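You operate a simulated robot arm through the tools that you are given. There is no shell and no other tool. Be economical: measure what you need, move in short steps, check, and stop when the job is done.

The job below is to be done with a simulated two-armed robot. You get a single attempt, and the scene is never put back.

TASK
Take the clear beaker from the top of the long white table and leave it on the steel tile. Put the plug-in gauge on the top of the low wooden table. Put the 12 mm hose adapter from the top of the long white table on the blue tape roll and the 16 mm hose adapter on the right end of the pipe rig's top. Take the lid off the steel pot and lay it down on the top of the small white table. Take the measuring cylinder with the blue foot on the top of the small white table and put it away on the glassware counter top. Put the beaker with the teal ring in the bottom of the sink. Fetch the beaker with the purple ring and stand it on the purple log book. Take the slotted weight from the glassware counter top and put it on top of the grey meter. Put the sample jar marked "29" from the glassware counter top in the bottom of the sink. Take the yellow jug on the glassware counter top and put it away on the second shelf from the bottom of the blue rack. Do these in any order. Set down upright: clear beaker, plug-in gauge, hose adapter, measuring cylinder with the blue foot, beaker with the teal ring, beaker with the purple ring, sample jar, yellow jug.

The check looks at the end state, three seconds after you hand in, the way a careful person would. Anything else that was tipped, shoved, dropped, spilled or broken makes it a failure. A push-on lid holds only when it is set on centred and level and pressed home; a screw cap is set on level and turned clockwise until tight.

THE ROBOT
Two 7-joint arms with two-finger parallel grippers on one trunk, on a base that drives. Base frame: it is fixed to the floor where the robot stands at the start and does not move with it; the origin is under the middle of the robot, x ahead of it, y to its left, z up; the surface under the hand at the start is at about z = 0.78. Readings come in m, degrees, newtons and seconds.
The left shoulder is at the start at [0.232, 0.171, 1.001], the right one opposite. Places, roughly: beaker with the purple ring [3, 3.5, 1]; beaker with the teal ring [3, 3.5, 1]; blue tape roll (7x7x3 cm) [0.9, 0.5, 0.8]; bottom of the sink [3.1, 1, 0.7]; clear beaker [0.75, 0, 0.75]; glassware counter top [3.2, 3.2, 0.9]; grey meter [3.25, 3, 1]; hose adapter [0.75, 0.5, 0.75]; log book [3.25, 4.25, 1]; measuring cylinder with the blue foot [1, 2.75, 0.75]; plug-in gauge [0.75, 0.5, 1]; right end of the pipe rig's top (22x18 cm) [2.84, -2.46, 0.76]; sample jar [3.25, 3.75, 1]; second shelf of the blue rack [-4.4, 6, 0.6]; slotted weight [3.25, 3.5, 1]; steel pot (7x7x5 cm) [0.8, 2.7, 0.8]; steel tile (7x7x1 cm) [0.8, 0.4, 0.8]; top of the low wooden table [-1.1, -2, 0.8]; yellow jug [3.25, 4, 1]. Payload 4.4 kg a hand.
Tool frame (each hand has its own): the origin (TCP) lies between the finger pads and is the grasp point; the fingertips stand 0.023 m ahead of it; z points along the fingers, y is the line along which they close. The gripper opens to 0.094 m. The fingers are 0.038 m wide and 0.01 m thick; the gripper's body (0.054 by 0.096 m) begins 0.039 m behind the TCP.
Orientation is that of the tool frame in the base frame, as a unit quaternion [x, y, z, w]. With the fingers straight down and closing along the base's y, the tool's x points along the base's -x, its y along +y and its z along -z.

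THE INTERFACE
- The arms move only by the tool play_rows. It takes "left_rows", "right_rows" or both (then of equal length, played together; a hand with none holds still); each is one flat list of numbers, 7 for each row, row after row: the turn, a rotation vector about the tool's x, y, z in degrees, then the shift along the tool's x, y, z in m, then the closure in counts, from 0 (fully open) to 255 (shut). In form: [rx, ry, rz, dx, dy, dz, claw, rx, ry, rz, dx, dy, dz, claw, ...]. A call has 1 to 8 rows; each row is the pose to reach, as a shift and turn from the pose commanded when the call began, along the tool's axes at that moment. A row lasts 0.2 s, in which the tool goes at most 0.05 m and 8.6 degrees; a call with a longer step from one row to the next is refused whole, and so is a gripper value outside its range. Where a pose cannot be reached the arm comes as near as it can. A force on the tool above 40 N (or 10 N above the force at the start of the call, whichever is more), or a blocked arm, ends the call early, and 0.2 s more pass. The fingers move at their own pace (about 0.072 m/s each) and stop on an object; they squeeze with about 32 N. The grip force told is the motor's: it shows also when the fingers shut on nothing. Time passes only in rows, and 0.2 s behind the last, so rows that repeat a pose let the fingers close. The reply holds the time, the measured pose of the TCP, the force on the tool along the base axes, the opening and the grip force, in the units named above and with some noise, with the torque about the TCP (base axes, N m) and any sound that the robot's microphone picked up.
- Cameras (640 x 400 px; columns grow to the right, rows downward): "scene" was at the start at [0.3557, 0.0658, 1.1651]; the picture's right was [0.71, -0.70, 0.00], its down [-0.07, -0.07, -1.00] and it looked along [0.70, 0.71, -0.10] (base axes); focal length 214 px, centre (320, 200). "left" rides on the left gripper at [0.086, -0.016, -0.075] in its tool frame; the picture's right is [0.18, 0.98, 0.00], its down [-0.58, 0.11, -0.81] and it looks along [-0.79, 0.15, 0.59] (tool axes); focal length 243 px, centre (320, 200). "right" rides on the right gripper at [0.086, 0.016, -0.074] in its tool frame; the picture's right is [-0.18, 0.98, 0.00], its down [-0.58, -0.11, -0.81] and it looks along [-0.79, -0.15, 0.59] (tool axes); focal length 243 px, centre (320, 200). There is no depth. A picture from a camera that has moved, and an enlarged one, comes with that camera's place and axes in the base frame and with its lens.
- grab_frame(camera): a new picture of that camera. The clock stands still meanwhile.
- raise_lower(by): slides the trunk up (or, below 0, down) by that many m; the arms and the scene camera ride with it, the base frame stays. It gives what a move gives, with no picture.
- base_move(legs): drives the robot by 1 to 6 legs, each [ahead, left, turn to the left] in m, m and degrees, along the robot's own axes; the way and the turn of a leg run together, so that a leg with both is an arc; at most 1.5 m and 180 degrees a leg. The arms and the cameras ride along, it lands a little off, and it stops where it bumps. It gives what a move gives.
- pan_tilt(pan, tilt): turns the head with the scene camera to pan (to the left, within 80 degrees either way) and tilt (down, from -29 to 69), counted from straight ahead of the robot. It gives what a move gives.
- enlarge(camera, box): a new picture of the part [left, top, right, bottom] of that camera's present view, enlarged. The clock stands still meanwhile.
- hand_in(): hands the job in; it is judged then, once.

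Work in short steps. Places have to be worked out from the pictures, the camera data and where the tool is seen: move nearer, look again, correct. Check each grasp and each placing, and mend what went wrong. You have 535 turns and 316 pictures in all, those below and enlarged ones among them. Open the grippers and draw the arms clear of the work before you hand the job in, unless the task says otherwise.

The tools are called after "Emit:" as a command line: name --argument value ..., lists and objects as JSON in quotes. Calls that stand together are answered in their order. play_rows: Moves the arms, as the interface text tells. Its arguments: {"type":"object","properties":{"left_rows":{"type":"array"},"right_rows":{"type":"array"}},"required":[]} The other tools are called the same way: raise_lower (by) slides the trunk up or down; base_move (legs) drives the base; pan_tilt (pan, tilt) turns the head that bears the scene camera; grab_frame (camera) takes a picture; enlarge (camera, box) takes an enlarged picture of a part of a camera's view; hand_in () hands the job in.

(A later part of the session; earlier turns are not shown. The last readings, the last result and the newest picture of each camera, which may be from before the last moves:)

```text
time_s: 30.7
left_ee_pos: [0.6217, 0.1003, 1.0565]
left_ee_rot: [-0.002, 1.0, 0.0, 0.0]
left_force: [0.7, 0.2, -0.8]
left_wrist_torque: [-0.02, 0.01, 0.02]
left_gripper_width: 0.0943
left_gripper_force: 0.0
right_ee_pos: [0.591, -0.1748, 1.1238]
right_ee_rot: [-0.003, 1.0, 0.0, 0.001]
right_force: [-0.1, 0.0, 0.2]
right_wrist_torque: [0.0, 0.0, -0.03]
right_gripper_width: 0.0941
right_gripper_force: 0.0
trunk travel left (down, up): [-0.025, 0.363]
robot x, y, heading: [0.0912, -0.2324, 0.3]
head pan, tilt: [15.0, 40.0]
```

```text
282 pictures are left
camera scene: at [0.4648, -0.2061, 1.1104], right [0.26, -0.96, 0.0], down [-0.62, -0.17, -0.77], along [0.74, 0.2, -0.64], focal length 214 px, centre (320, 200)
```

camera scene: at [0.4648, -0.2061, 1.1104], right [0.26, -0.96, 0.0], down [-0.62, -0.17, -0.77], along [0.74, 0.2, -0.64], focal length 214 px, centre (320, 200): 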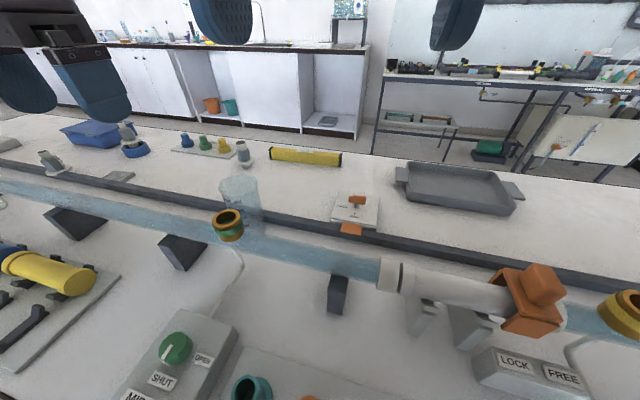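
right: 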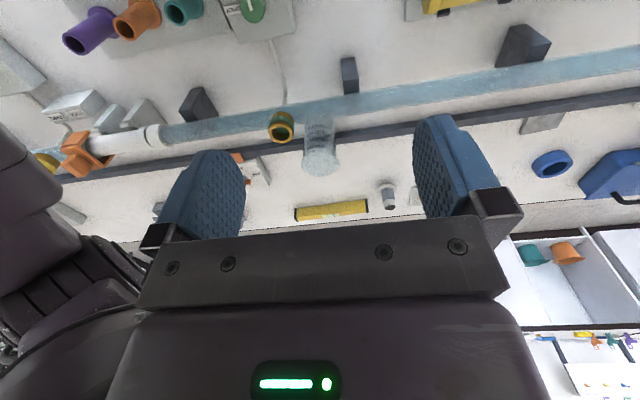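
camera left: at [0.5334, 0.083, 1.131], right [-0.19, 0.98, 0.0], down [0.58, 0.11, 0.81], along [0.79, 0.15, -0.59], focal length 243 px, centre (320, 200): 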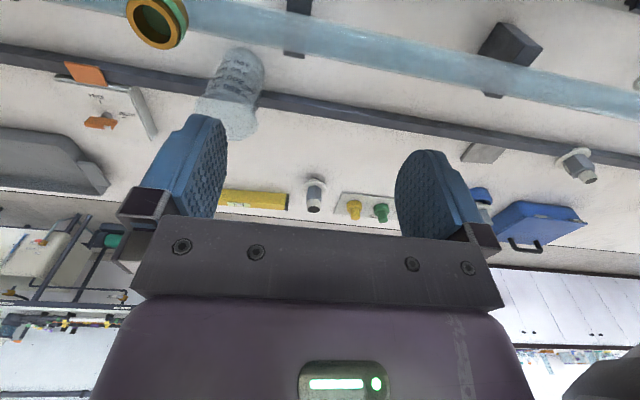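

The beaker computes to ≈(0.717,0.009) with rim at z≈0.89; a pipe port stands nearby at (0.63,−0.03). I move closer for a refined look.

Emit:
play_rows --left_rows '[0, 0, 0, 0.007, -0.027, 0.025, 0, 0, 0, 0, 0.014, -0.054, 0.05, 0, 0, 0, 0, 0.02, -0.08, 0.075, 0]'

Emit:
grab_frame --camera "left"

```text
time_s: 31.5
left_ee_pos: [0.6018, 0.0199, 0.9807]
left_ee_rot: [-0.003, 1.0, 0.0, -0.001]
left_force: [0.7, -0.5, 0.3]
left_wrist_torque: [0.0, 0.0, 0.01]
left_gripper_width: 0.0938
left_gripper_force: 0.0
right_ee_pos: [0.5916, -0.1762, 1.1242]
right_ee_rot: [-0.003, 1.0, 0.0, 0.0]
right_force: [0.1, 0.0, -0.1]
right_wrist_torque: [0.03, -0.01, 0.02]
right_gripper_width: 0.094
right_gripper_force: 0.0
trunk travel left (down, up): [-0.025, 0.363]
robot x, y, heading: [0.0924, -0.2271, 0.4]
head pan, tilt: [15.0, 40.0]
```

```text
281 pictures are left
camera left: at [0.514, 0.0019, 1.0551], right [-0.19, 0.98, 0.0], down [0.58, 0.11, 0.81], along [0.79, 0.15, -0.59], focal length 243 px, centre (320, 200)
```

left: 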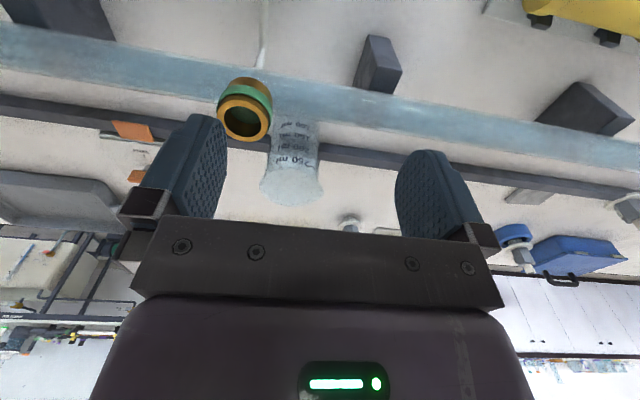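

Refined: beaker axis ≈(0.713,0.010). I move over it and descend to z≈0.868 with the fingers open.

Emit:
play_rows --left_rows '[0, 0, 0, -0.037, -0.003, 0, 0, 0, 0, 0, -0.074, -0.006, 0, 0, 0, 0, 0, -0.111, -0.01, 0, 0, 0, 0, 0, -0.111, -0.01, 0.04, 0, 0, 0, 0, -0.111, -0.01, 0.08, 0, 0, 0, 0, -0.111, -0.01, 0.112, 0]'

Emit:
grab_frame --camera "left"

```text
time_s: 32.9
left_ee_pos: [0.7131, 0.0108, 0.8682]
left_ee_rot: [-0.004, 1.0, 0.0, -0.001]
left_force: [0.2, -1.1, -0.1]
left_wrist_torque: [0.01, -0.01, 0.0]
left_gripper_width: 0.0941
left_gripper_force: 0.0
right_ee_pos: [0.5928, -0.1762, 1.1234]
right_ee_rot: [-0.003, 1.0, 0.0, -0.001]
right_force: [0.0, 0.0, -0.4]
right_wrist_torque: [0.0, -0.02, 0.03]
right_gripper_width: 0.0941
right_gripper_force: 0.0
trunk travel left (down, up): [-0.025, 0.363]
robot x, y, heading: [0.093, -0.2281, -0.0]
head pan, tilt: [15.0, 40.0]
```

```text
280 pictures are left
camera left: at [0.6251, -0.0061, 0.9432], right [-0.19, 0.98, 0.0], down [0.58, 0.11, 0.81], along [0.79, 0.15, -0.59], focal length 243 px, centre (320, 200)
```

left: 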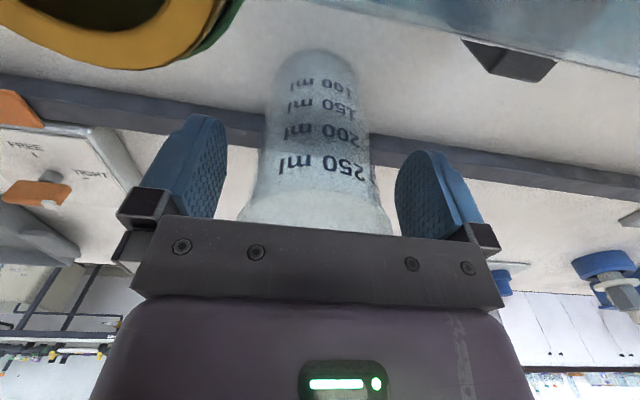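

Centred between fingers. I close and check the grip.

Emit:
play_rows --left_rows '[0, 0, 0, 0, 0, 0, 255, 0, 0, 0, 0, 0, 0, 255, 0, 0, 0, 0, 0, 0, 255, 0, 0, 0, 0, 0, -0.02, 255, 0, 0, 0, 0, 0, -0.05, 255, 0, 0, 0, 0, 0, -0.1, 255, 0, 0, 0, 0, 0, -0.145, 255]'

Emit:
grab_frame --camera "left"

```text
time_s: 34.5
left_ee_pos: [0.7117, 0.0102, 1.0158]
left_ee_rot: [-0.003, 1.0, 0.001, 0.0]
left_force: [-0.4, -0.2, -0.5]
left_wrist_torque: [-0.06, 0.0, 0.0]
left_gripper_width: 0.0634
left_gripper_force: 31.5
right_ee_pos: [0.5915, -0.1756, 1.124]
right_ee_rot: [-0.003, 1.0, -0.001, 0.0]
right_force: [-0.2, 0.3, -0.4]
right_wrist_torque: [0.01, 0.01, -0.02]
right_gripper_width: 0.094
right_gripper_force: 0.0
trunk travel left (down, up): [-0.025, 0.363]
robot x, y, heading: [0.0878, -0.2325, 0.1]
head pan, tilt: [15.0, 40.0]
```

```text
279 pictures are left
camera left: at [0.6237, -0.0076, 1.0896], right [-0.19, 0.98, 0.0], down [0.58, 0.11, 0.81], along [0.79, 0.15, -0.59], focal length 243 px, centre (320, 200)
```

left: 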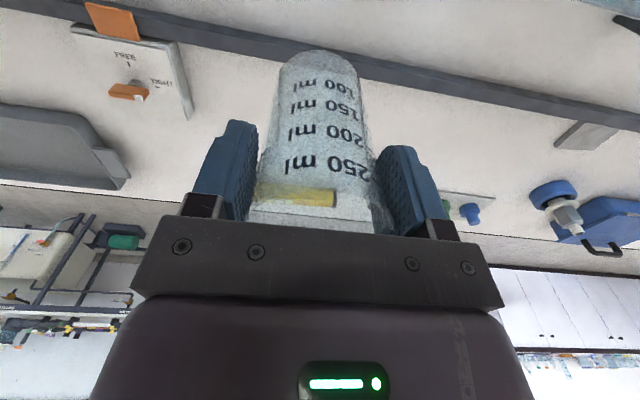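

Beaker held (0.063 m wide). I drive the base back left so the tile is within reach.

Emit:
base_move --legs '[[0, 0.4, 0]]'

Emit:
grab_frame --camera "left"

Emit:
grab_frame --camera "scene"

```text
time_s: 38.5
left_ee_pos: [0.7103, 0.4086, 1.0141]
left_ee_rot: [-0.003, 1.0, 0.0, -0.001]
left_force: [0.4, 0.2, -1.3]
left_wrist_torque: [-0.01, 0.01, -0.01]
left_gripper_width: 0.0629
left_gripper_force: 31.9
right_ee_pos: [0.5898, 0.2237, 1.1244]
right_ee_rot: [-0.003, 1.0, 0.0, 0.0]
right_force: [-0.9, -0.3, -1.2]
right_wrist_torque: [-0.02, 0.01, 0.0]
right_gripper_width: 0.094
right_gripper_force: 0.1
trunk travel left (down, up): [-0.025, 0.363]
robot x, y, heading: [0.0872, 0.1687, 0.3]
head pan, tilt: [15.0, 40.0]
```

```text
278 pictures are left
camera left: at [0.6221, 0.3918, 1.0887], right [-0.19, 0.98, 0.0], down [0.58, 0.11, 0.81], along [0.79, 0.15, -0.59], focal length 243 px, centre (320, 200)
```

left: 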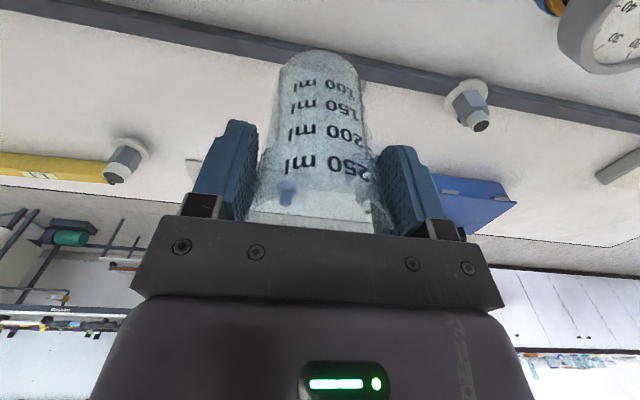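

```text
277 pictures are left
camera scene: at [0.4627, 0.1933, 1.1104], right [0.26, -0.96, 0.0], down [-0.62, -0.17, -0.77], along [0.74, 0.2, -0.64], focal length 214 px, centre (320, 200)
```

scene: 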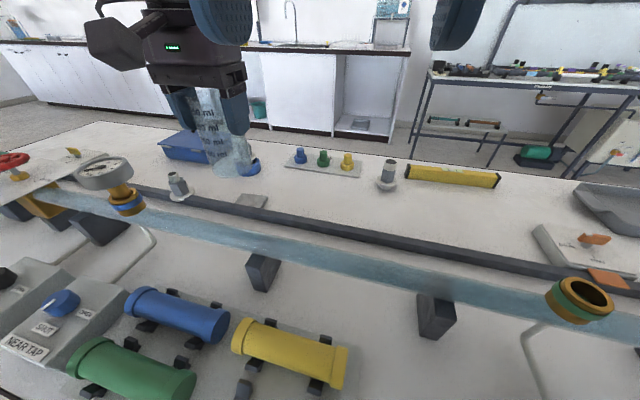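

Zoom on the tile for its exact corners.

Emit:
enlarge --camera "scene" --box '[200, 150, 300, 220]'

```text
5.71 times, centred on (250, 185) of scene
camera zoom: at [0.4627, 0.1933, 1.1104], right [0.26, -0.96, 0.0], down [-0.62, -0.17, -0.77], along [0.74, 0.2, -0.64], focal length 1226 px, centre (720, 286)
```

zoom: 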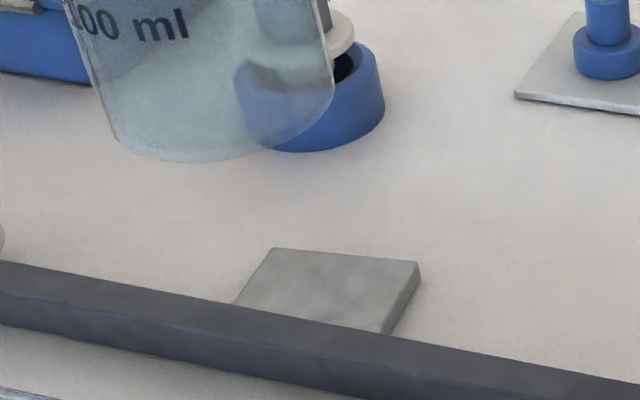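

The tile's near part is hidden by the rail; the right wrist camera should see it from higher up.

Emit:
enlarge --camera "right" --box '[380, 30, 560, 150]'

```text
3.33 times, centred on (470, 90) of right
camera zoom: at [0.5044, 0.2391, 1.1987], right [0.18, 0.98, 0.0], down [0.58, -0.11, 0.81], along [0.79, -0.14, -0.59], focal length 809 px, centre (-180, 567)
```

zoom: 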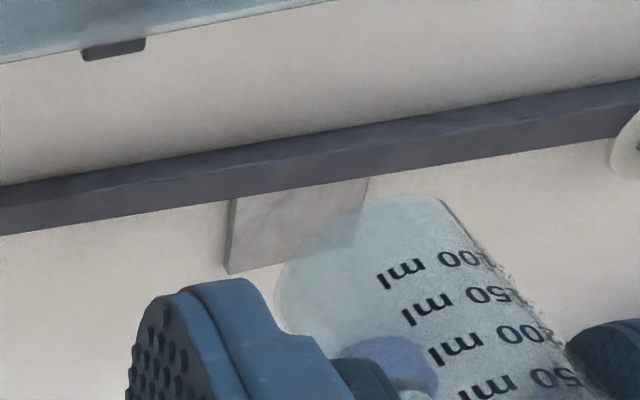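

I raise the trunk to view the tile from a steeper angle.

Emit:
raise_lower --by 0.3

Emit:
pan_tilt --pan 25 --tilt 60

Emit:
grab_frame --camera "scene"

```text
time_s: 41.5
left_ee_pos: [0.6164, 0.4086, 1.459]
left_ee_rot: [-0.003, 0.99, 0.001, 0.142]
left_force: [-0.3, 0.2, -1.5]
left_wrist_torque: [-0.01, 0.01, -0.01]
left_gripper_width: 0.0631
left_gripper_force: 32.0
right_ee_pos: [0.5905, 0.2247, 1.4239]
right_ee_rot: [-0.002, 1.0, 0.001, -0.001]
right_force: [0.8, -0.2, -1.1]
right_wrist_torque: [-0.02, 0.01, -0.03]
right_gripper_width: 0.0942
right_gripper_force: 0.0
trunk travel left (down, up): [-0.325, 0.063]
robot x, y, heading: [0.0875, 0.1703, 0.2]
head pan, tilt: [15.0, 40.0]
```

```text
time_s: 42.4
left_ee_pos: [0.6154, 0.408, 1.46]
left_ee_rot: [-0.003, 0.99, 0.0, 0.142]
left_force: [-0.1, -1.1, -0.3]
left_wrist_torque: [0.0, 0.02, -0.01]
left_gripper_width: 0.0632
left_gripper_force: 32.0
right_ee_pos: [0.5903, 0.2237, 1.424]
right_ee_rot: [-0.003, 1.0, 0.001, 0.0]
right_force: [0.4, -0.2, 1.1]
right_wrist_torque: [-0.01, 0.01, 0.02]
right_gripper_width: 0.0938
right_gripper_force: 0.0
trunk travel left (down, up): [-0.325, 0.063]
robot x, y, heading: [0.0879, 0.1694, 0.2]
head pan, tilt: [25.0, 60.0]
```

```text
274 pictures are left
camera scene: at [0.2075, 0.1979, 1.4279], right [0.43, -0.9, 0.0], down [-0.78, -0.37, -0.5], along [0.45, 0.21, -0.87], focal length 214 px, centre (320, 200)
```

scene: 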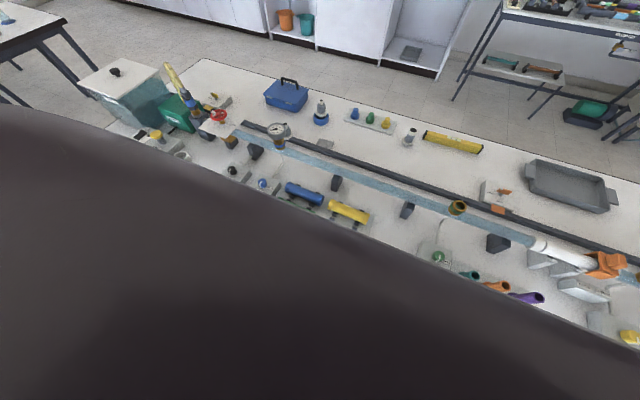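

The torso leans as it rises (left hand tilted a bit). I zoom in on the tile from here.

Emit:
enlarge --camera "scene" --box '[290, 120, 360, 170]'

Emit:
grab_frame --camera "right"

```text
8.00 times, centred on (325, 145) of scene
camera zoom: at [0.2075, 0.1979, 1.4279], right [0.43, -0.9, 0.0], down [-0.78, -0.37, -0.5], along [0.45, 0.21, -0.87], focal length 1716 px, centre (280, 640)
```

zoom: 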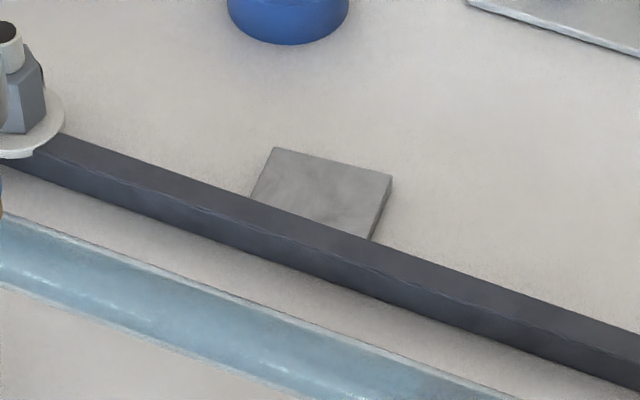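

```text
272 pictures are left
camera right: at [0.5043, 0.2389, 1.4988], right [0.18, 0.98, 0.0], down [0.58, -0.11, 0.81], along [0.79, -0.14, -0.59], focal length 243 px, centre (320, 200)
```

right: 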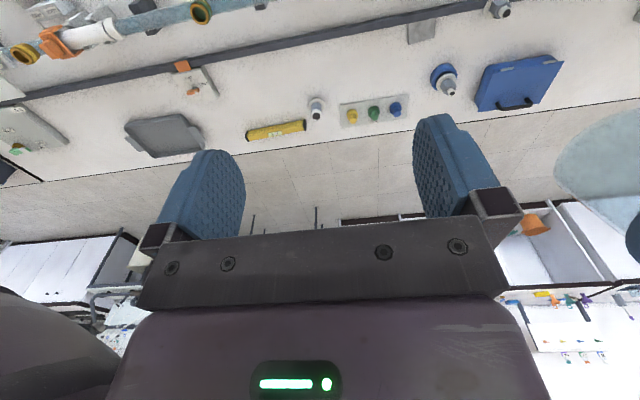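

Tile: far edge x≈0.81, y centre≈0.449, with the rail at its near side (far edge ≈0.757). I'll set the beaker at about (0.793,0.449). I lower the trunk back.

Emit:
raise_lower --by -0.3

Emit:
pan_tilt --pan 15 --tilt 40

```text
time_s: 45.4
left_ee_pos: [0.6153, 0.4087, 1.1602]
left_ee_rot: [-0.003, 0.99, 0.002, 0.143]
left_force: [-1.4, -0.6, -0.2]
left_wrist_torque: [-0.02, 0.01, 0.0]
left_gripper_width: 0.0632
left_gripper_force: 31.6
right_ee_pos: [0.5883, 0.2233, 1.1249]
right_ee_rot: [-0.004, 1.0, 0.0, 0.0]
right_force: [-0.4, -0.2, -0.6]
right_wrist_torque: [0.01, -0.01, 0.02]
right_gripper_width: 0.0941
right_gripper_force: 0.1
trunk travel left (down, up): [-0.025, 0.363]
robot x, y, heading: [0.0881, 0.1681, 0.2]
head pan, tilt: [25.0, 60.0]
```

```text
time_s: 46.2
left_ee_pos: [0.6166, 0.409, 1.1599]
left_ee_rot: [-0.003, 0.99, 0.001, 0.142]
left_force: [-0.3, 0.1, -0.4]
left_wrist_torque: [0.02, 0.01, -0.02]
left_gripper_width: 0.0632
left_gripper_force: 32.5
right_ee_pos: [0.5896, 0.2232, 1.1239]
right_ee_rot: [-0.002, 1.0, 0.0, 0.0]
right_force: [-0.4, 0.5, 0.1]
right_wrist_torque: [-0.01, -0.01, 0.01]
right_gripper_width: 0.0942
right_gripper_force: 0.1
trunk travel left (down, up): [-0.025, 0.363]
robot x, y, heading: [0.0886, 0.1716, 0.5]
head pan, tilt: [15.0, 40.0]
```

I level the left hand again (+16.3° about tool y).

Emit:
play_rows --left_rows '[0, 5.4, 0, 0, 0, 0, 255, 0, 10.9, 0, 0, 0, 0, 255, 0, 16.3, 0, 0, 0, 0, 255, 0, 16.3, 0, 0, 0, 0, 255]'

```text
time_s: 47.2
left_ee_pos: [0.617, 0.4099, 1.1594]
left_ee_rot: [-0.004, 1.0, -0.001, 0.0]
left_force: [0.5, 1.1, -1.2]
left_wrist_torque: [0.01, -0.02, 0.0]
left_gripper_width: 0.0629
left_gripper_force: 32.1
right_ee_pos: [0.5905, 0.2229, 1.1244]
right_ee_rot: [-0.003, 1.0, 0.0, -0.001]
right_force: [0.1, -0.3, -0.2]
right_wrist_torque: [0.03, 0.01, 0.04]
right_gripper_width: 0.094
right_gripper_force: 0.2
trunk travel left (down, up): [-0.025, 0.363]
robot x, y, heading: [0.0911, 0.1697, 0.3]
head pan, tilt: [15.0, 40.0]
```

I move over the tile and descend to z≈0.90 (beaker bottom ≈0.81).

Emit:
play_rows --left_rows '[0, 0, 0, -0.036, 0.008, 0.024, 255, 0, 0, 0, -0.072, 0.016, 0.048, 255, 0, 0, 0, -0.108, 0.024, 0.072, 255, 0, 0, 0, -0.144, 0.032, 0.096, 255, 0, 0, 0, -0.178, 0.039, 0.12, 255, 0, 0, 0, -0.178, 0.039, 0.165, 255, 0, 0, 0, -0.178, 0.039, 0.21, 255, 0, 0, 0, -0.178, 0.039, 0.255, 255]'

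Emit:
grab_frame --camera "left"

Emit:
enlarge --camera "scene" --box '[200, 120, 300, 220]'

Emit:
enlarge --camera "right" --box '[400, 20, 560, 140]'

```text
time_s: 49.0
left_ee_pos: [0.795, 0.4495, 0.9022]
left_ee_rot: [-0.004, 1.0, 0.0, -0.001]
left_force: [0.2, -0.2, -0.2]
left_wrist_torque: [0.01, 0.0, 0.0]
left_gripper_width: 0.0633
left_gripper_force: 31.5
right_ee_pos: [0.591, 0.2217, 1.1237]
right_ee_rot: [-0.003, 1.0, 0.0, -0.001]
right_force: [0.4, -0.3, -0.3]
right_wrist_torque: [0.0, 0.04, 0.01]
right_gripper_width: 0.0941
right_gripper_force: 0.1
trunk travel left (down, up): [-0.025, 0.363]
robot x, y, heading: [0.0909, 0.1681, 0.2]
head pan, tilt: [15.0, 40.0]
```

```text
271 pictures are left
camera left: at [0.7072, 0.4318, 0.977], right [-0.19, 0.98, 0.0], down [0.58, 0.11, 0.81], along [0.79, 0.15, -0.59], focal length 243 px, centre (320, 200)
```

left: 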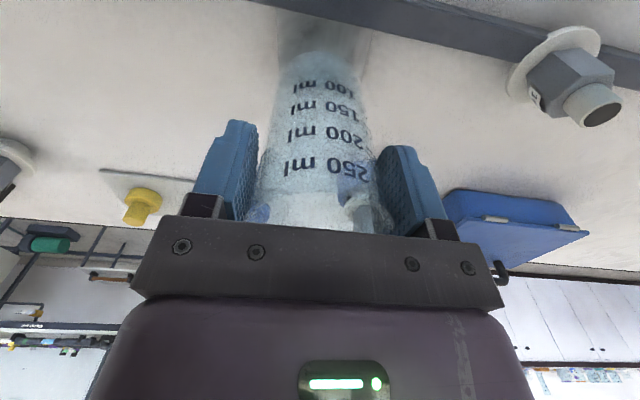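

```text
4.00 times, centred on (250, 170) of scene
camera zoom: at [0.4634, 0.1933, 1.11], right [0.26, -0.96, 0.0], down [-0.62, -0.17, -0.77], along [0.74, 0.2, -0.64], focal length 858 px, centre (600, 320)
```

zoom: 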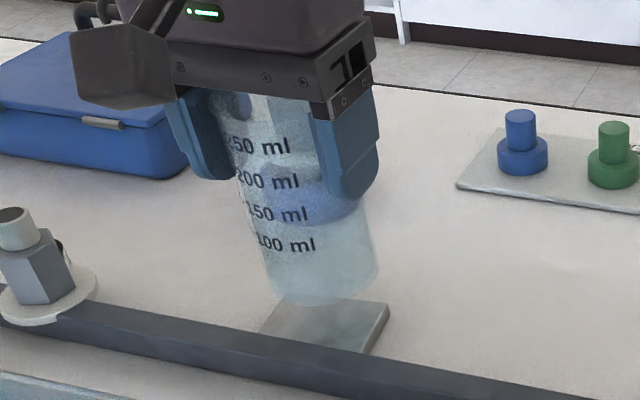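

```text
3.33 times, centred on (480, 80) of right
camera zoom: at [0.5052, 0.2391, 1.1982], right [0.18, 0.98, 0.0], down [0.58, -0.11, 0.81], along [0.79, -0.14, -0.59], focal length 809 px, centre (-213, 600)
```

zoom: 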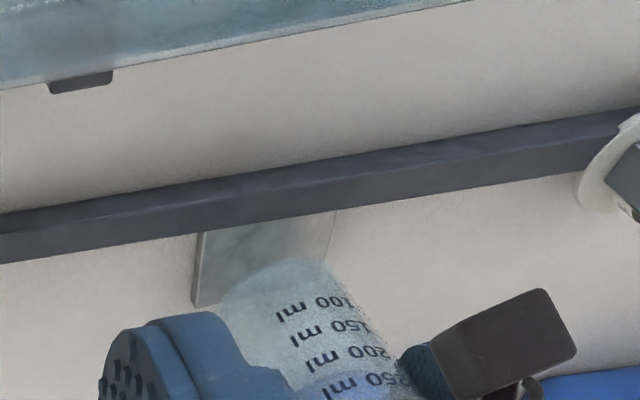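

The beaker is about 1.5–2 cm beyond tile centre but limited by the rail; I pull it 5 mm closer and lower to contact.

Emit:
play_rows --left_rows '[0, 0, 0, 0.005, 0, 0.008, 255, 0, 0, 0, 0.005, 0, 0.015, 255, 0, 0, 0, 0.005, 0, 0.019, 255, 0, 0, 0, 0.005, 0, 0.022, 255, 0, 0, 0, 0.005, 0, 0.025, 255]'

Emit:
enlarge --camera "scene" --box '[200, 120, 300, 220]'

```text
time_s: 50.2
left_ee_pos: [0.7889, 0.4485, 0.8781]
left_ee_rot: [-0.004, 1.0, -0.001, 0.001]
left_force: [0.4, 0.3, 0.4]
left_wrist_torque: [0.06, 0.01, -0.02]
left_gripper_width: 0.063
left_gripper_force: 31.5
right_ee_pos: [0.59, 0.2238, 1.124]
right_ee_rot: [-0.002, 1.0, 0.001, 0.001]
right_force: [0.7, 0.6, -0.3]
right_wrist_torque: [0.02, -0.01, -0.01]
right_gripper_width: 0.0939
right_gripper_force: 0.1
trunk travel left (down, up): [-0.025, 0.363]
robot x, y, heading: [0.0911, 0.1684, 0.3]
head pan, tilt: [15.0, 40.0]
```

```text
4.00 times, centred on (250, 170) of scene
camera zoom: at [0.4626, 0.1932, 1.1104], right [0.26, -0.96, 0.0], down [-0.62, -0.17, -0.77], along [0.74, 0.2, -0.64], focal length 858 px, centre (600, 320)
```

zoom: 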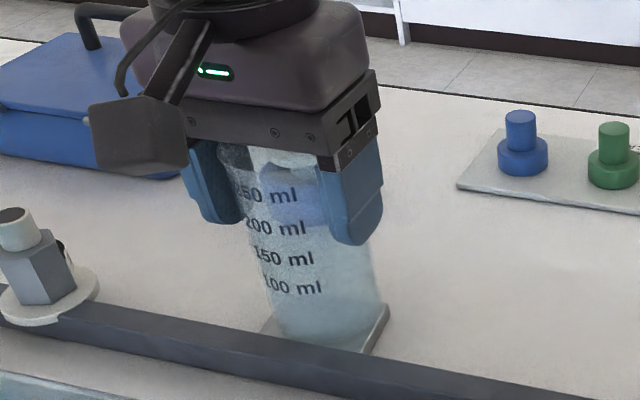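

Well over the tile now, not yet touching. I lower further in tiny steps.

Emit:
play_rows --left_rows '[0, 0, 0, 0, 0, 0.002, 255, 0, 0, 0, 0, 0, 0.004, 255, 0, 0, 0, 0, 0, 0.006, 255]'

```text
time_s: 51.0
left_ee_pos: [0.7885, 0.4484, 0.8781]
left_ee_rot: [-0.003, 1.0, -0.001, 0.004]
left_force: [0.4, 4.3, 31.8]
left_wrist_torque: [0.11, 0.07, -0.05]
left_gripper_width: 0.0633
left_gripper_force: 31.7
right_ee_pos: [0.5871, 0.2235, 1.1262]
right_ee_rot: [-0.002, 1.0, 0.0, 0.002]
right_force: [-0.8, 0.0, 0.4]
right_wrist_torque: [-0.01, 0.05, 0.01]
right_gripper_width: 0.094
right_gripper_force: 0.1
trunk travel left (down, up): [-0.025, 0.363]
robot x, y, heading: [0.091, 0.167, 0.0]
head pan, tilt: [15.0, 40.0]
```

Contact at 32 N. I ease off the pressure, open, and retreat straight up.

Emit:
play_rows --left_rows '[0, 0, 0, 0, 0, -0.005, 255, 0, 0, 0, 0, 0, -0.005, 0, 0, 0, 0, 0, 0, -0.005, 0, 0, 0, 0, 0, 0, -0.005, 0, 0, 0, 0, 0, 0, -0.05, 0, 0, 0, 0, 0, 0, -0.1, 0, 0, 0, 0, 0, 0, -0.145, 0]'

Emit:
enlarge --camera "scene" --box '[150, 120, 300, 220]'

```text
time_s: 52.6
left_ee_pos: [0.7902, 0.4478, 1.02]
left_ee_rot: [-0.003, 1.0, 0.0, 0.001]
left_force: [-0.2, 0.0, 0.2]
left_wrist_torque: [-0.01, 0.0, 0.04]
left_gripper_width: 0.0941
left_gripper_force: 0.1
right_ee_pos: [0.5895, 0.2239, 1.1253]
right_ee_rot: [-0.003, 1.0, 0.0, 0.0]
right_force: [0.8, 0.7, -0.2]
right_wrist_torque: [0.0, 0.03, 0.03]
right_gripper_width: 0.094
right_gripper_force: 0.1
trunk travel left (down, up): [-0.025, 0.363]
robot x, y, heading: [0.0932, 0.1699, 0.4]
head pan, tilt: [15.0, 40.0]
```

```text
4.00 times, centred on (225, 170) of scene
camera zoom: at [0.4619, 0.1929, 1.1108], right [0.26, -0.96, 0.0], down [-0.62, -0.17, -0.77], along [0.74, 0.2, -0.64], focal length 858 px, centre (700, 320)
```

zoom: 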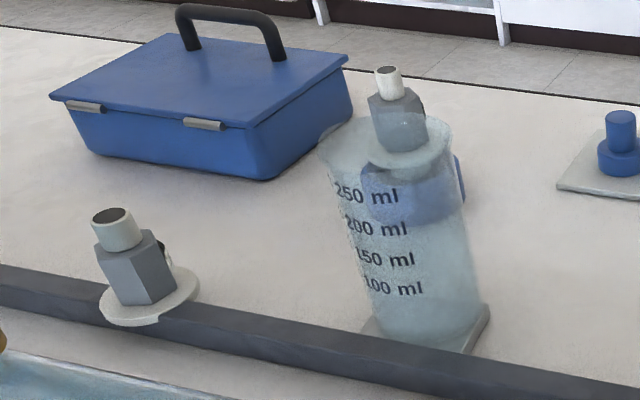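

Beaker stands on the tile. I check for a size label on adapter A.

Emit:
enlarge --camera "left" --box '[430, 0, 550, 80]'

```text
5.00 times, centred on (490, 40) of left
camera zoom: at [0.7015, 0.4312, 1.0944], right [-0.19, 0.98, 0.0], down [0.58, 0.11, 0.81], along [0.79, 0.15, -0.59], focal length 1213 px, centre (-530, 1000)
```

zoom: 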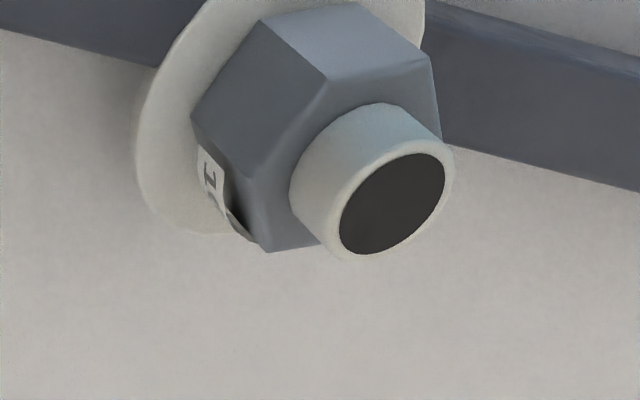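

There's a text label on the far/right faces. I yaw the left hand 90° in place to look at labels of A and B from the −y side.

Emit:
play_rows --left_rows '[0, 0, -8.5, 0, 0, 0, 0, 0, 0, -17, 0, 0, 0, 0, 0, 0, -25.5, 0, 0, 0, 0, 0, 0, -34, 0, 0, 0, 0, 0, 0, -42.5, 0, 0, 0, 0, 0, 0, -51, 0, 0, 0, 0, 0, 0, -59.5, 0, 0, 0, 0, 0, 0, -68, 0, 0, 0, 0]'

Emit:
grab_frame --camera "left"

```text
time_s: 54.4
left_ee_pos: [0.7891, 0.4494, 1.0182]
left_ee_rot: [-0.563, 0.826, -0.001, 0.0]
left_force: [0.9, 0.6, -0.5]
left_wrist_torque: [-0.01, 0.0, 0.02]
left_gripper_width: 0.0941
left_gripper_force: 0.2
right_ee_pos: [0.5883, 0.2239, 1.1231]
right_ee_rot: [-0.002, 1.0, 0.0, -0.001]
right_force: [-0.3, 0.6, 0.2]
right_wrist_torque: [-0.01, 0.03, -0.01]
right_gripper_width: 0.094
right_gripper_force: 0.1
trunk travel left (down, up): [-0.025, 0.363]
robot x, y, heading: [0.0907, 0.1701, 0.3]
head pan, tilt: [15.0, 40.0]
```

```text
265 pictures are left
camera left: at [0.7718, 0.3616, 1.0931], right [-0.98, 0.19, 0.0], down [0.11, 0.58, 0.81], along [0.15, 0.79, -0.59], focal length 243 px, centre (320, 200)
```

left: 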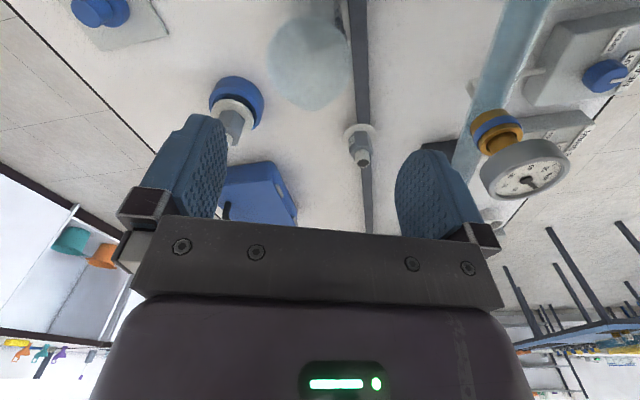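

Emit:
enlarge --camera "left" --box '[330, 115, 400, 175]'

Emit:
enlarge --camera "left" --box '[200, 70, 280, 150]'

```text
6.67 times, centred on (365, 145) of left
camera zoom: at [0.7718, 0.3616, 1.0931], right [-0.98, 0.19, 0.0], down [0.11, 0.58, 0.81], along [0.15, 0.79, -0.59], focal length 1618 px, centre (20, 567)
```

zoom: 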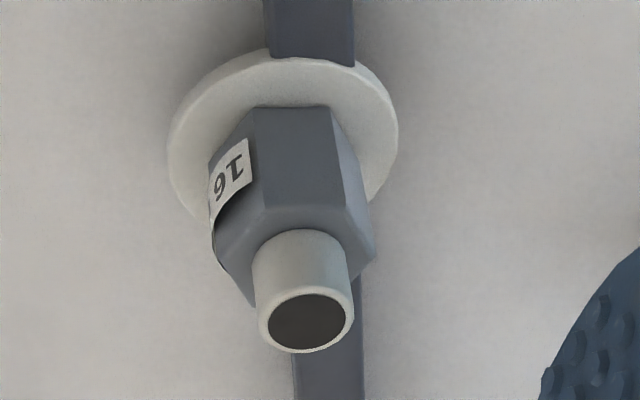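

```text
5.00 times, centred on (240, 110) of left
camera zoom: at [0.7718, 0.3616, 1.0931], right [-0.98, 0.19, 0.0], down [0.11, 0.58, 0.81], along [0.15, 0.79, -0.59], focal length 1213 px, centre (720, 650)
```

zoom: 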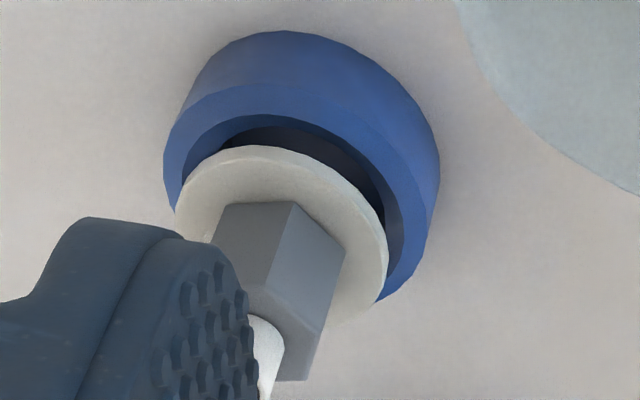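

Label on A reads "16". Next, the gauge (dial ≈(0.631,0.548), top z≈0.96): I move the left hand above it.

Emit:
play_rows --left_rows '[0, 0, 0, -0.0086, 0.0458, 0, 0, 0, 0, 0, -0.0172, 0.0915, 0, 0, 0, 0, 0, -0.026, 0.137, 0, 0, 0, 0, 0, -0.0345, 0.183, 0, 0]'

Emit:
grab_frame --camera "left"

Emit:
grab_frame --camera "scene"

```text
time_s: 55.4
left_ee_pos: [0.6321, 0.5499, 1.0161]
left_ee_rot: [-0.563, 0.827, 0.001, -0.001]
left_force: [-1.0, 1.4, -1.3]
left_wrist_torque: [-0.02, -0.03, -0.01]
left_gripper_width: 0.0942
left_gripper_force: 0.1
right_ee_pos: [0.5892, 0.2244, 1.1226]
right_ee_rot: [-0.004, 1.0, 0.0, -0.001]
right_force: [-0.3, 0.1, 0.0]
right_wrist_torque: [0.0, -0.03, -0.02]
right_gripper_width: 0.0938
right_gripper_force: 0.0
trunk travel left (down, up): [-0.025, 0.363]
robot x, y, heading: [0.0896, 0.172, 0.2]
head pan, tilt: [15.0, 40.0]
```

```text
262 pictures are left
camera left: at [0.6139, 0.463, 1.0903], right [-0.98, 0.19, 0.0], down [0.11, 0.58, 0.81], along [0.15, 0.79, -0.59], focal length 243 px, centre (320, 200)
```

left: 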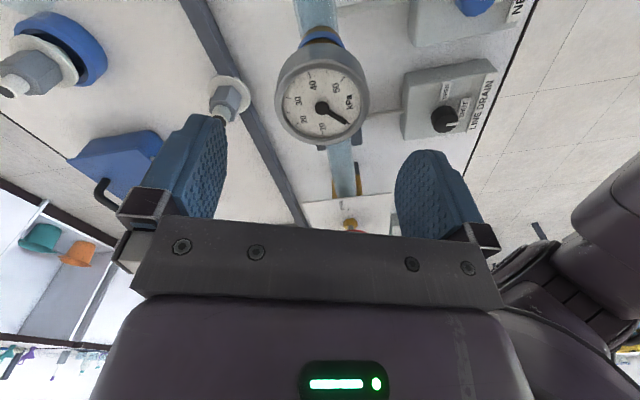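

```text
261 pictures are left
camera scene: at [0.4627, 0.1942, 1.1102], right [0.26, -0.96, 0.0], down [-0.62, -0.17, -0.77], along [0.74, 0.2, -0.64], focal length 214 px, centre (320, 200)
```

scene: 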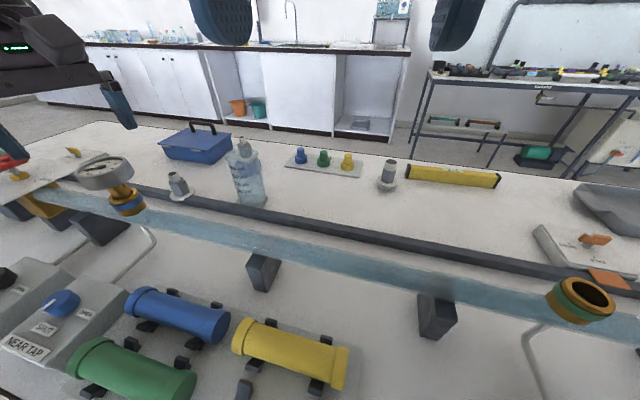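

Dial is centred at about (0.628,0.541). I descend around it to z≈0.945.

Emit:
play_rows --left_rows '[0, 0, 0, 0.0098, 0, 0.02, 0, 0, 0, 0, 0.0098, 0, 0.045, 0, 0, 0, 0, 0.0098, 0, 0.071, 0]'

Emit:
grab_frame --camera "left"

Emit:
enlarge --camera "scene" --box '[30, 120, 190, 240]'

```text
time_s: 56.2
left_ee_pos: [0.6275, 0.5401, 0.9465]
left_ee_rot: [-0.562, 0.827, -0.001, 0.001]
left_force: [-0.6, 0.5, 0.3]
left_wrist_torque: [-0.01, 0.01, 0.0]
left_gripper_width: 0.094
left_gripper_force: 0.1
right_ee_pos: [0.5889, 0.2244, 1.1235]
right_ee_rot: [-0.003, 1.0, 0.0, 0.0]
right_force: [-0.1, -0.7, -0.5]
right_wrist_torque: [0.02, -0.01, -0.02]
right_gripper_width: 0.0941
right_gripper_force: 0.1
trunk travel left (down, up): [-0.025, 0.363]
robot x, y, heading: [0.0908, 0.1674, -0.1]
head pan, tilt: [15.0, 40.0]
```

```text
260 pictures are left
camera left: at [0.6104, 0.4532, 1.0213], right [-0.98, 0.19, 0.0], down [0.11, 0.58, 0.81], along [0.15, 0.79, -0.59], focal length 243 px, centre (320, 200)
```

left: 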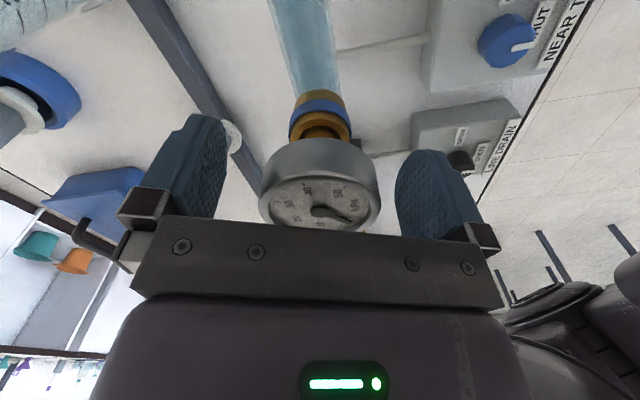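

```text
3.33 times, centred on (110, 180) of scene
camera zoom: at [0.4628, 0.1933, 1.1103], right [0.26, -0.96, 0.0], down [-0.62, -0.17, -0.77], along [0.74, 0.2, -0.64], focal length 715 px, centre (1020, 267)
```

zoom: 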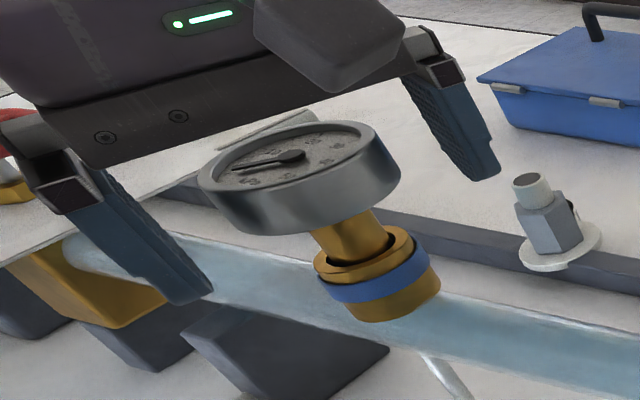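

Dial is centred between the fingers. I close the grip and then pull straight up gently.

Emit:
play_rows --left_rows '[0, 0, 0, 0, 0, 0, 255, 0, 0, 0, 0, 0, 0, 255, 0, 0, 0, 0, 0, 0, 255, 0, 0, 0, 0, 0, 0, 255, 0, 0, 0, 0, 0, -0.01, 255, 0, 0, 0, 0, 0, -0.025, 255, 0, 0, 0, 0, 0, -0.05, 255]'

Emit:
enlarge --camera "scene" --box '[30, 100, 190, 220]'

```text
time_s: 57.8
left_ee_pos: [0.6289, 0.5402, 0.996]
left_ee_rot: [-0.562, 0.827, 0.0, 0.0]
left_force: [-0.2, -0.2, -2.4]
left_wrist_torque: [-0.02, -0.02, 0.01]
left_gripper_width: 0.0566
left_gripper_force: 32.4
right_ee_pos: [0.5882, 0.2239, 1.1235]
right_ee_rot: [-0.003, 1.0, 0.0, 0.001]
right_force: [-0.3, 0.6, -0.3]
right_wrist_torque: [0.01, -0.01, 0.01]
right_gripper_width: 0.0939
right_gripper_force: 0.1
trunk travel left (down, up): [-0.025, 0.363]
robot x, y, heading: [0.0868, 0.172, 0.3]
head pan, tilt: [15.0, 40.0]
```

```text
3.33 times, centred on (110, 160) of scene
camera zoom: at [0.4625, 0.193, 1.1105], right [0.26, -0.96, 0.0], down [-0.62, -0.17, -0.77], along [0.74, 0.2, -0.64], focal length 715 px, centre (1020, 333)
```

zoom: 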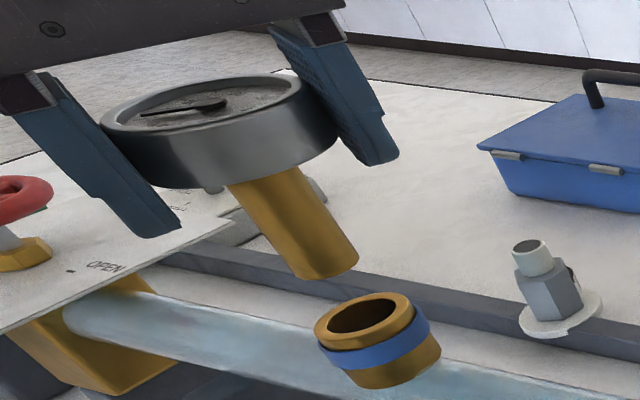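

The gauge is out (plug end ≈62 mm below TCP). I raise and tuck the left hand, shift the right hand to its own side, in preparation for taking adapter 16 with the right hand.

Emit:
play_rows --left_rows '[0, 0, 0, 0, 0, -0.045, 255, 0, 0, 0, 0.01, 0.025, -0.085, 255, 0, 0, 0, 0.025, 0.06, -0.115, 255, 0, 0, 0, 0.04, 0.1, -0.14, 255, 0, 0, 0, 0.052, 0.135, -0.16, 255, 0, 0, 0, 0.062, 0.158, -0.17, 255]' --right_rows '[0, 0, 0, 0.005, -0.033, 0, 0, 0, 0, 0, 0.01, -0.066, 0, 0, 0, 0, 0, 0.015, -0.1, 0, 0, 0, 0, 0, 0.02, -0.133, 0, 0, 0, 0, 0, 0.025, -0.166, 0, 0, 0, 0, 0, 0.03, -0.2, 0, 0]'

```text
time_s: 59.2
left_ee_pos: [0.4626, 0.5488, 1.1422]
left_ee_rot: [-0.562, 0.827, 0.0, 0.001]
left_force: [1.5, -1.1, -1.8]
left_wrist_torque: [0.01, 0.05, 0.0]
left_gripper_width: 0.0568
left_gripper_force: 31.4
left hand out of reach, approached as far as the arm can: row 5, 6
right_ee_pos: [0.5612, 0.022, 1.1241]
right_ee_rot: [-0.003, 1.0, 0.0, 0.0]
right_force: [0.1, -0.2, -0.5]
right_wrist_torque: [0.01, 0.01, -0.01]
right_gripper_width: 0.094
right_gripper_force: 0.1
trunk travel left (down, up): [-0.025, 0.363]
robot x, y, heading: [0.0921, 0.1707, 0.1]
head pan, tilt: [15.0, 40.0]
```

Now I drive left 0.6 m.

Emit:
base_move --legs '[[0, 0.6, 0]]'

Emit:
grab_frame --camera "right"

```text
time_s: 64.9
left_ee_pos: [0.4579, 1.1512, 1.1425]
left_ee_rot: [-0.562, 0.827, -0.002, 0.0]
left_force: [0.9, -0.3, -2.9]
left_wrist_torque: [-0.02, 0.04, 0.02]
left_gripper_width: 0.0567
left_gripper_force: 32.2
right_ee_pos: [0.5565, 0.624, 1.1241]
right_ee_rot: [-0.003, 1.0, 0.001, 0.0]
right_force: [-0.2, -0.3, -0.6]
right_wrist_torque: [0.01, -0.02, 0.02]
right_gripper_width: 0.0938
right_gripper_force: 0.0
trunk travel left (down, up): [-0.025, 0.363]
robot x, y, heading: [0.085, 0.7713, 0.1]
head pan, tilt: [15.0, 40.0]
```

```text
257 pictures are left
camera right: at [0.4719, 0.6391, 1.1993], right [0.18, 0.98, 0.0], down [0.58, -0.1, 0.81], along [0.79, -0.14, -0.59], focal length 243 px, centre (320, 200)
```

right: 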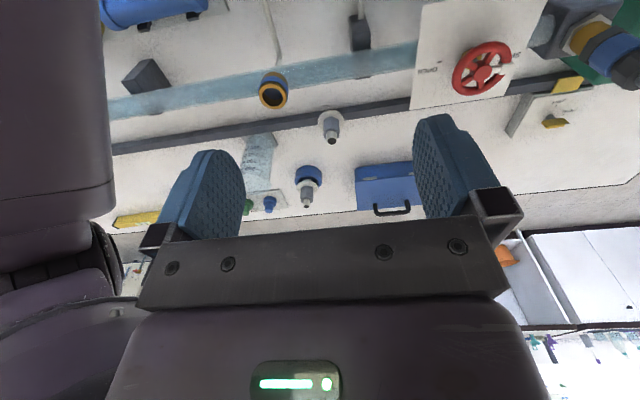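

A's at ≈(0.754,0.610). I move the right hand above it at z≈0.95.

Emit:
play_rows --right_rows '[0, 0, 0, -0.035, -0.003, 0.025, 0, 0, 0, 0, -0.07, -0.005, 0.055, 0, 0, 0, 0, -0.105, -0.007, 0.085, 0, 0, 0, 0, -0.135, -0.009, 0.115, 0, 0, 0, 0, -0.14, -0.01, 0.145, 0, 0, 0, 0, -0.14, -0.014, 0.174, 0]'

Emit:
enlarge --camera "right" --box '[200, 40, 440, 230]'

```text
time_s: 66.3
left_ee_pos: [0.459, 1.1498, 1.1409]
left_ee_rot: [-0.562, 0.827, -0.002, 0.0]
left_force: [0.3, 0.1, -2.0]
left_wrist_torque: [-0.02, -0.01, 0.02]
left_gripper_width: 0.0569
left_gripper_force: 32.2
right_ee_pos: [0.6973, 0.6109, 0.9505]
right_ee_rot: [-0.004, 1.0, 0.001, -0.001]
right_force: [0.0, 1.0, 1.0]
right_wrist_torque: [0.01, -0.04, -0.01]
right_gripper_width: 0.094
right_gripper_force: 0.0
trunk travel left (down, up): [-0.025, 0.363]
robot x, y, heading: [0.0849, 0.7687, 0.3]
head pan, tilt: [15.0, 40.0]
```

```text
2.11 times, centred on (320, 135) of right
camera zoom: at [0.6116, 0.6251, 1.0251], right [0.18, 0.98, 0.0], down [0.58, -0.11, 0.81], along [0.79, -0.14, -0.59], focal length 511 px, centre (320, 337)
```

zoom: 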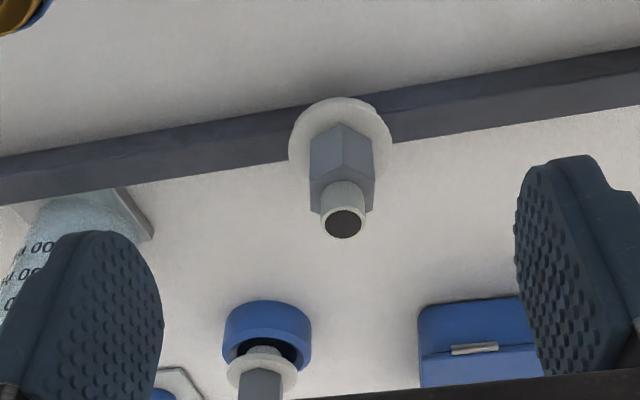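

Confirmed at (0.757,0.610), hex flats facing ±y. I go over it and descend to z≈0.834.

Emit:
play_rows --right_rows '[0, 0, 0, -0.03, 0, 0, 0, 0, 0, 0, -0.059, 0, 0, 0, 0, 0, 0, -0.059, 0, 0.04, 0, 0, 0, 0, -0.059, 0, 0.08, 0, 0, 0, 0, -0.059, 0, 0.1165, 0]'

Emit:
grab_frame --camera "right"

```text
time_s: 67.7
left_ee_pos: [0.445, 1.1692, 1.1444]
left_ee_rot: [-0.57, 0.822, -0.011, 0.003]
left_force: [0.7, 0.2, -2.5]
left_wrist_torque: [-0.03, 0.02, 0.0]
left_gripper_width: 0.0568
left_gripper_force: 32.4
right_ee_pos: [0.7665, 0.6295, 0.8786]
right_ee_rot: [-0.01, 0.999, -0.006, 0.046]
right_force: [0.0, 0.1, 0.2]
right_wrist_torque: [0.0, -0.03, 0.01]
right_gripper_width: 0.094
right_gripper_force: 0.0
trunk travel left (down, up): [-0.025, 0.363]
robot x, y, heading: [0.0908, 0.7674, 1.2]
head pan, tilt: [15.0, 40.0]
stopped in row 5 (right hand): the arm was blocked; the commanded pose is now the measured one
```

```text
255 pictures are left
camera right: at [0.6743, 0.6443, 0.9449], right [0.16, 0.99, 0.01], down [0.51, -0.09, 0.86], along [0.85, -0.14, -0.51], focal length 243 px, centre (320, 200)
```

right: 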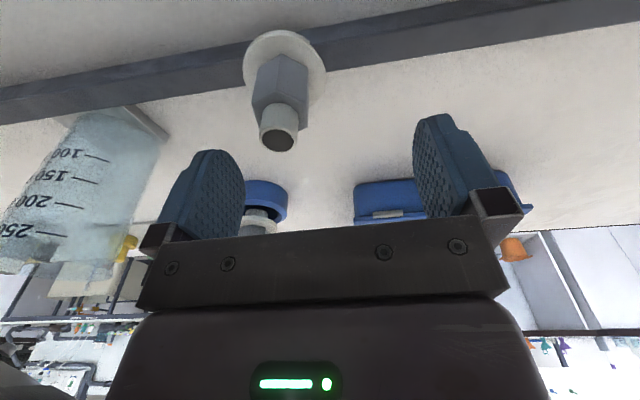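

The right arm was blocked by something; I look around to see what.

Emit:
grab_frame --camera "scene"

```text
254 pictures are left
camera scene: at [0.4522, 0.8116, 1.1164], right [0.28, -0.96, 0.01], down [-0.61, -0.19, -0.77], along [0.74, 0.21, -0.64], focal length 214 px, centre (320, 200)
```

scene: 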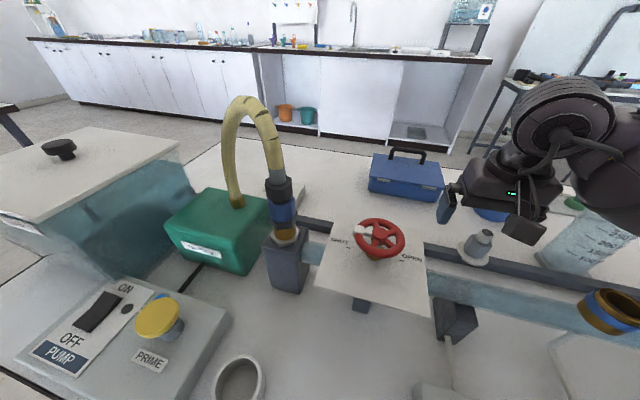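

The right forearm runs low over the rig. I retreat upward first.

Emit:
play_rows --right_rows '[0, 0, 0, 0, 0, -0.04, 0, 0, 5.3, 0, 0.0, -0.01, -0.08, 0, 0, 5.3, 0, 0.03, -0.02, -0.11, 0]'

Emit:
pan_tilt --pan -30 --tilt 35

Emit:
grab_frame --camera "scene"

```text
time_s: 68.5
left_ee_pos: [0.4563, 1.1539, 1.1413]
left_ee_rot: [-0.567, 0.824, -0.001, 0.0]
left_force: [-0.1, 0.0, -1.1]
left_wrist_torque: [-0.04, -0.08, 0.03]
left_gripper_width: 0.0565
left_gripper_force: 31.9
right_ee_pos: [0.7312, 0.5982, 0.9609]
right_ee_rot: [-0.011, 1.0, 0.002, -0.022]
right_force: [-0.7, 0.5, 0.5]
right_wrist_torque: [0.0, -0.06, 0.01]
right_gripper_width: 0.094
right_gripper_force: 0.0
trunk travel left (down, up): [-0.025, 0.363]
robot x, y, heading: [0.0912, 0.7664, 1.0]
head pan, tilt: [15.0, 40.0]
```

```text
time_s: 69.7
left_ee_pos: [0.4571, 1.1538, 1.1412]
left_ee_rot: [-0.567, 0.824, -0.002, -0.001]
left_force: [-0.3, -0.3, -2.2]
left_wrist_torque: [-0.02, 0.06, 0.0]
left_gripper_width: 0.0568
left_gripper_force: 32.0
right_ee_pos: [0.7336, 0.5978, 0.9616]
right_ee_rot: [-0.008, 1.0, 0.002, -0.021]
right_force: [0.4, 0.3, 0.5]
right_wrist_torque: [0.0, -0.01, -0.05]
right_gripper_width: 0.0942
right_gripper_force: 0.1
trunk travel left (down, up): [-0.025, 0.363]
robot x, y, heading: [0.0901, 0.7695, 1.3]
head pan, tilt: [-30.0, 35.0]
```

```text
253 pictures are left
camera scene: at [0.4575, 0.7305, 1.1179], right [-0.48, -0.87, 0.0], down [-0.5, 0.28, -0.82], along [0.72, -0.4, -0.57], focal length 214 px, centre (320, 200)
```

scene: 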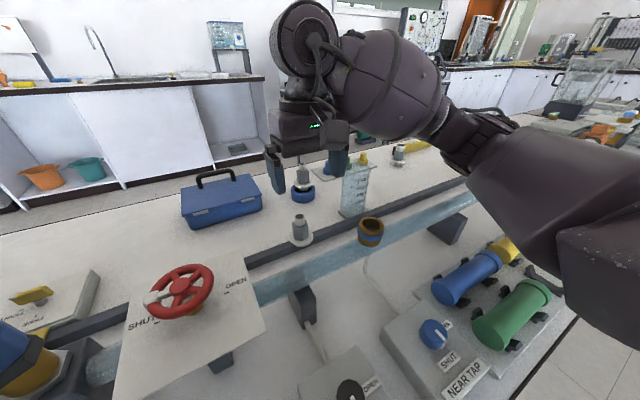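

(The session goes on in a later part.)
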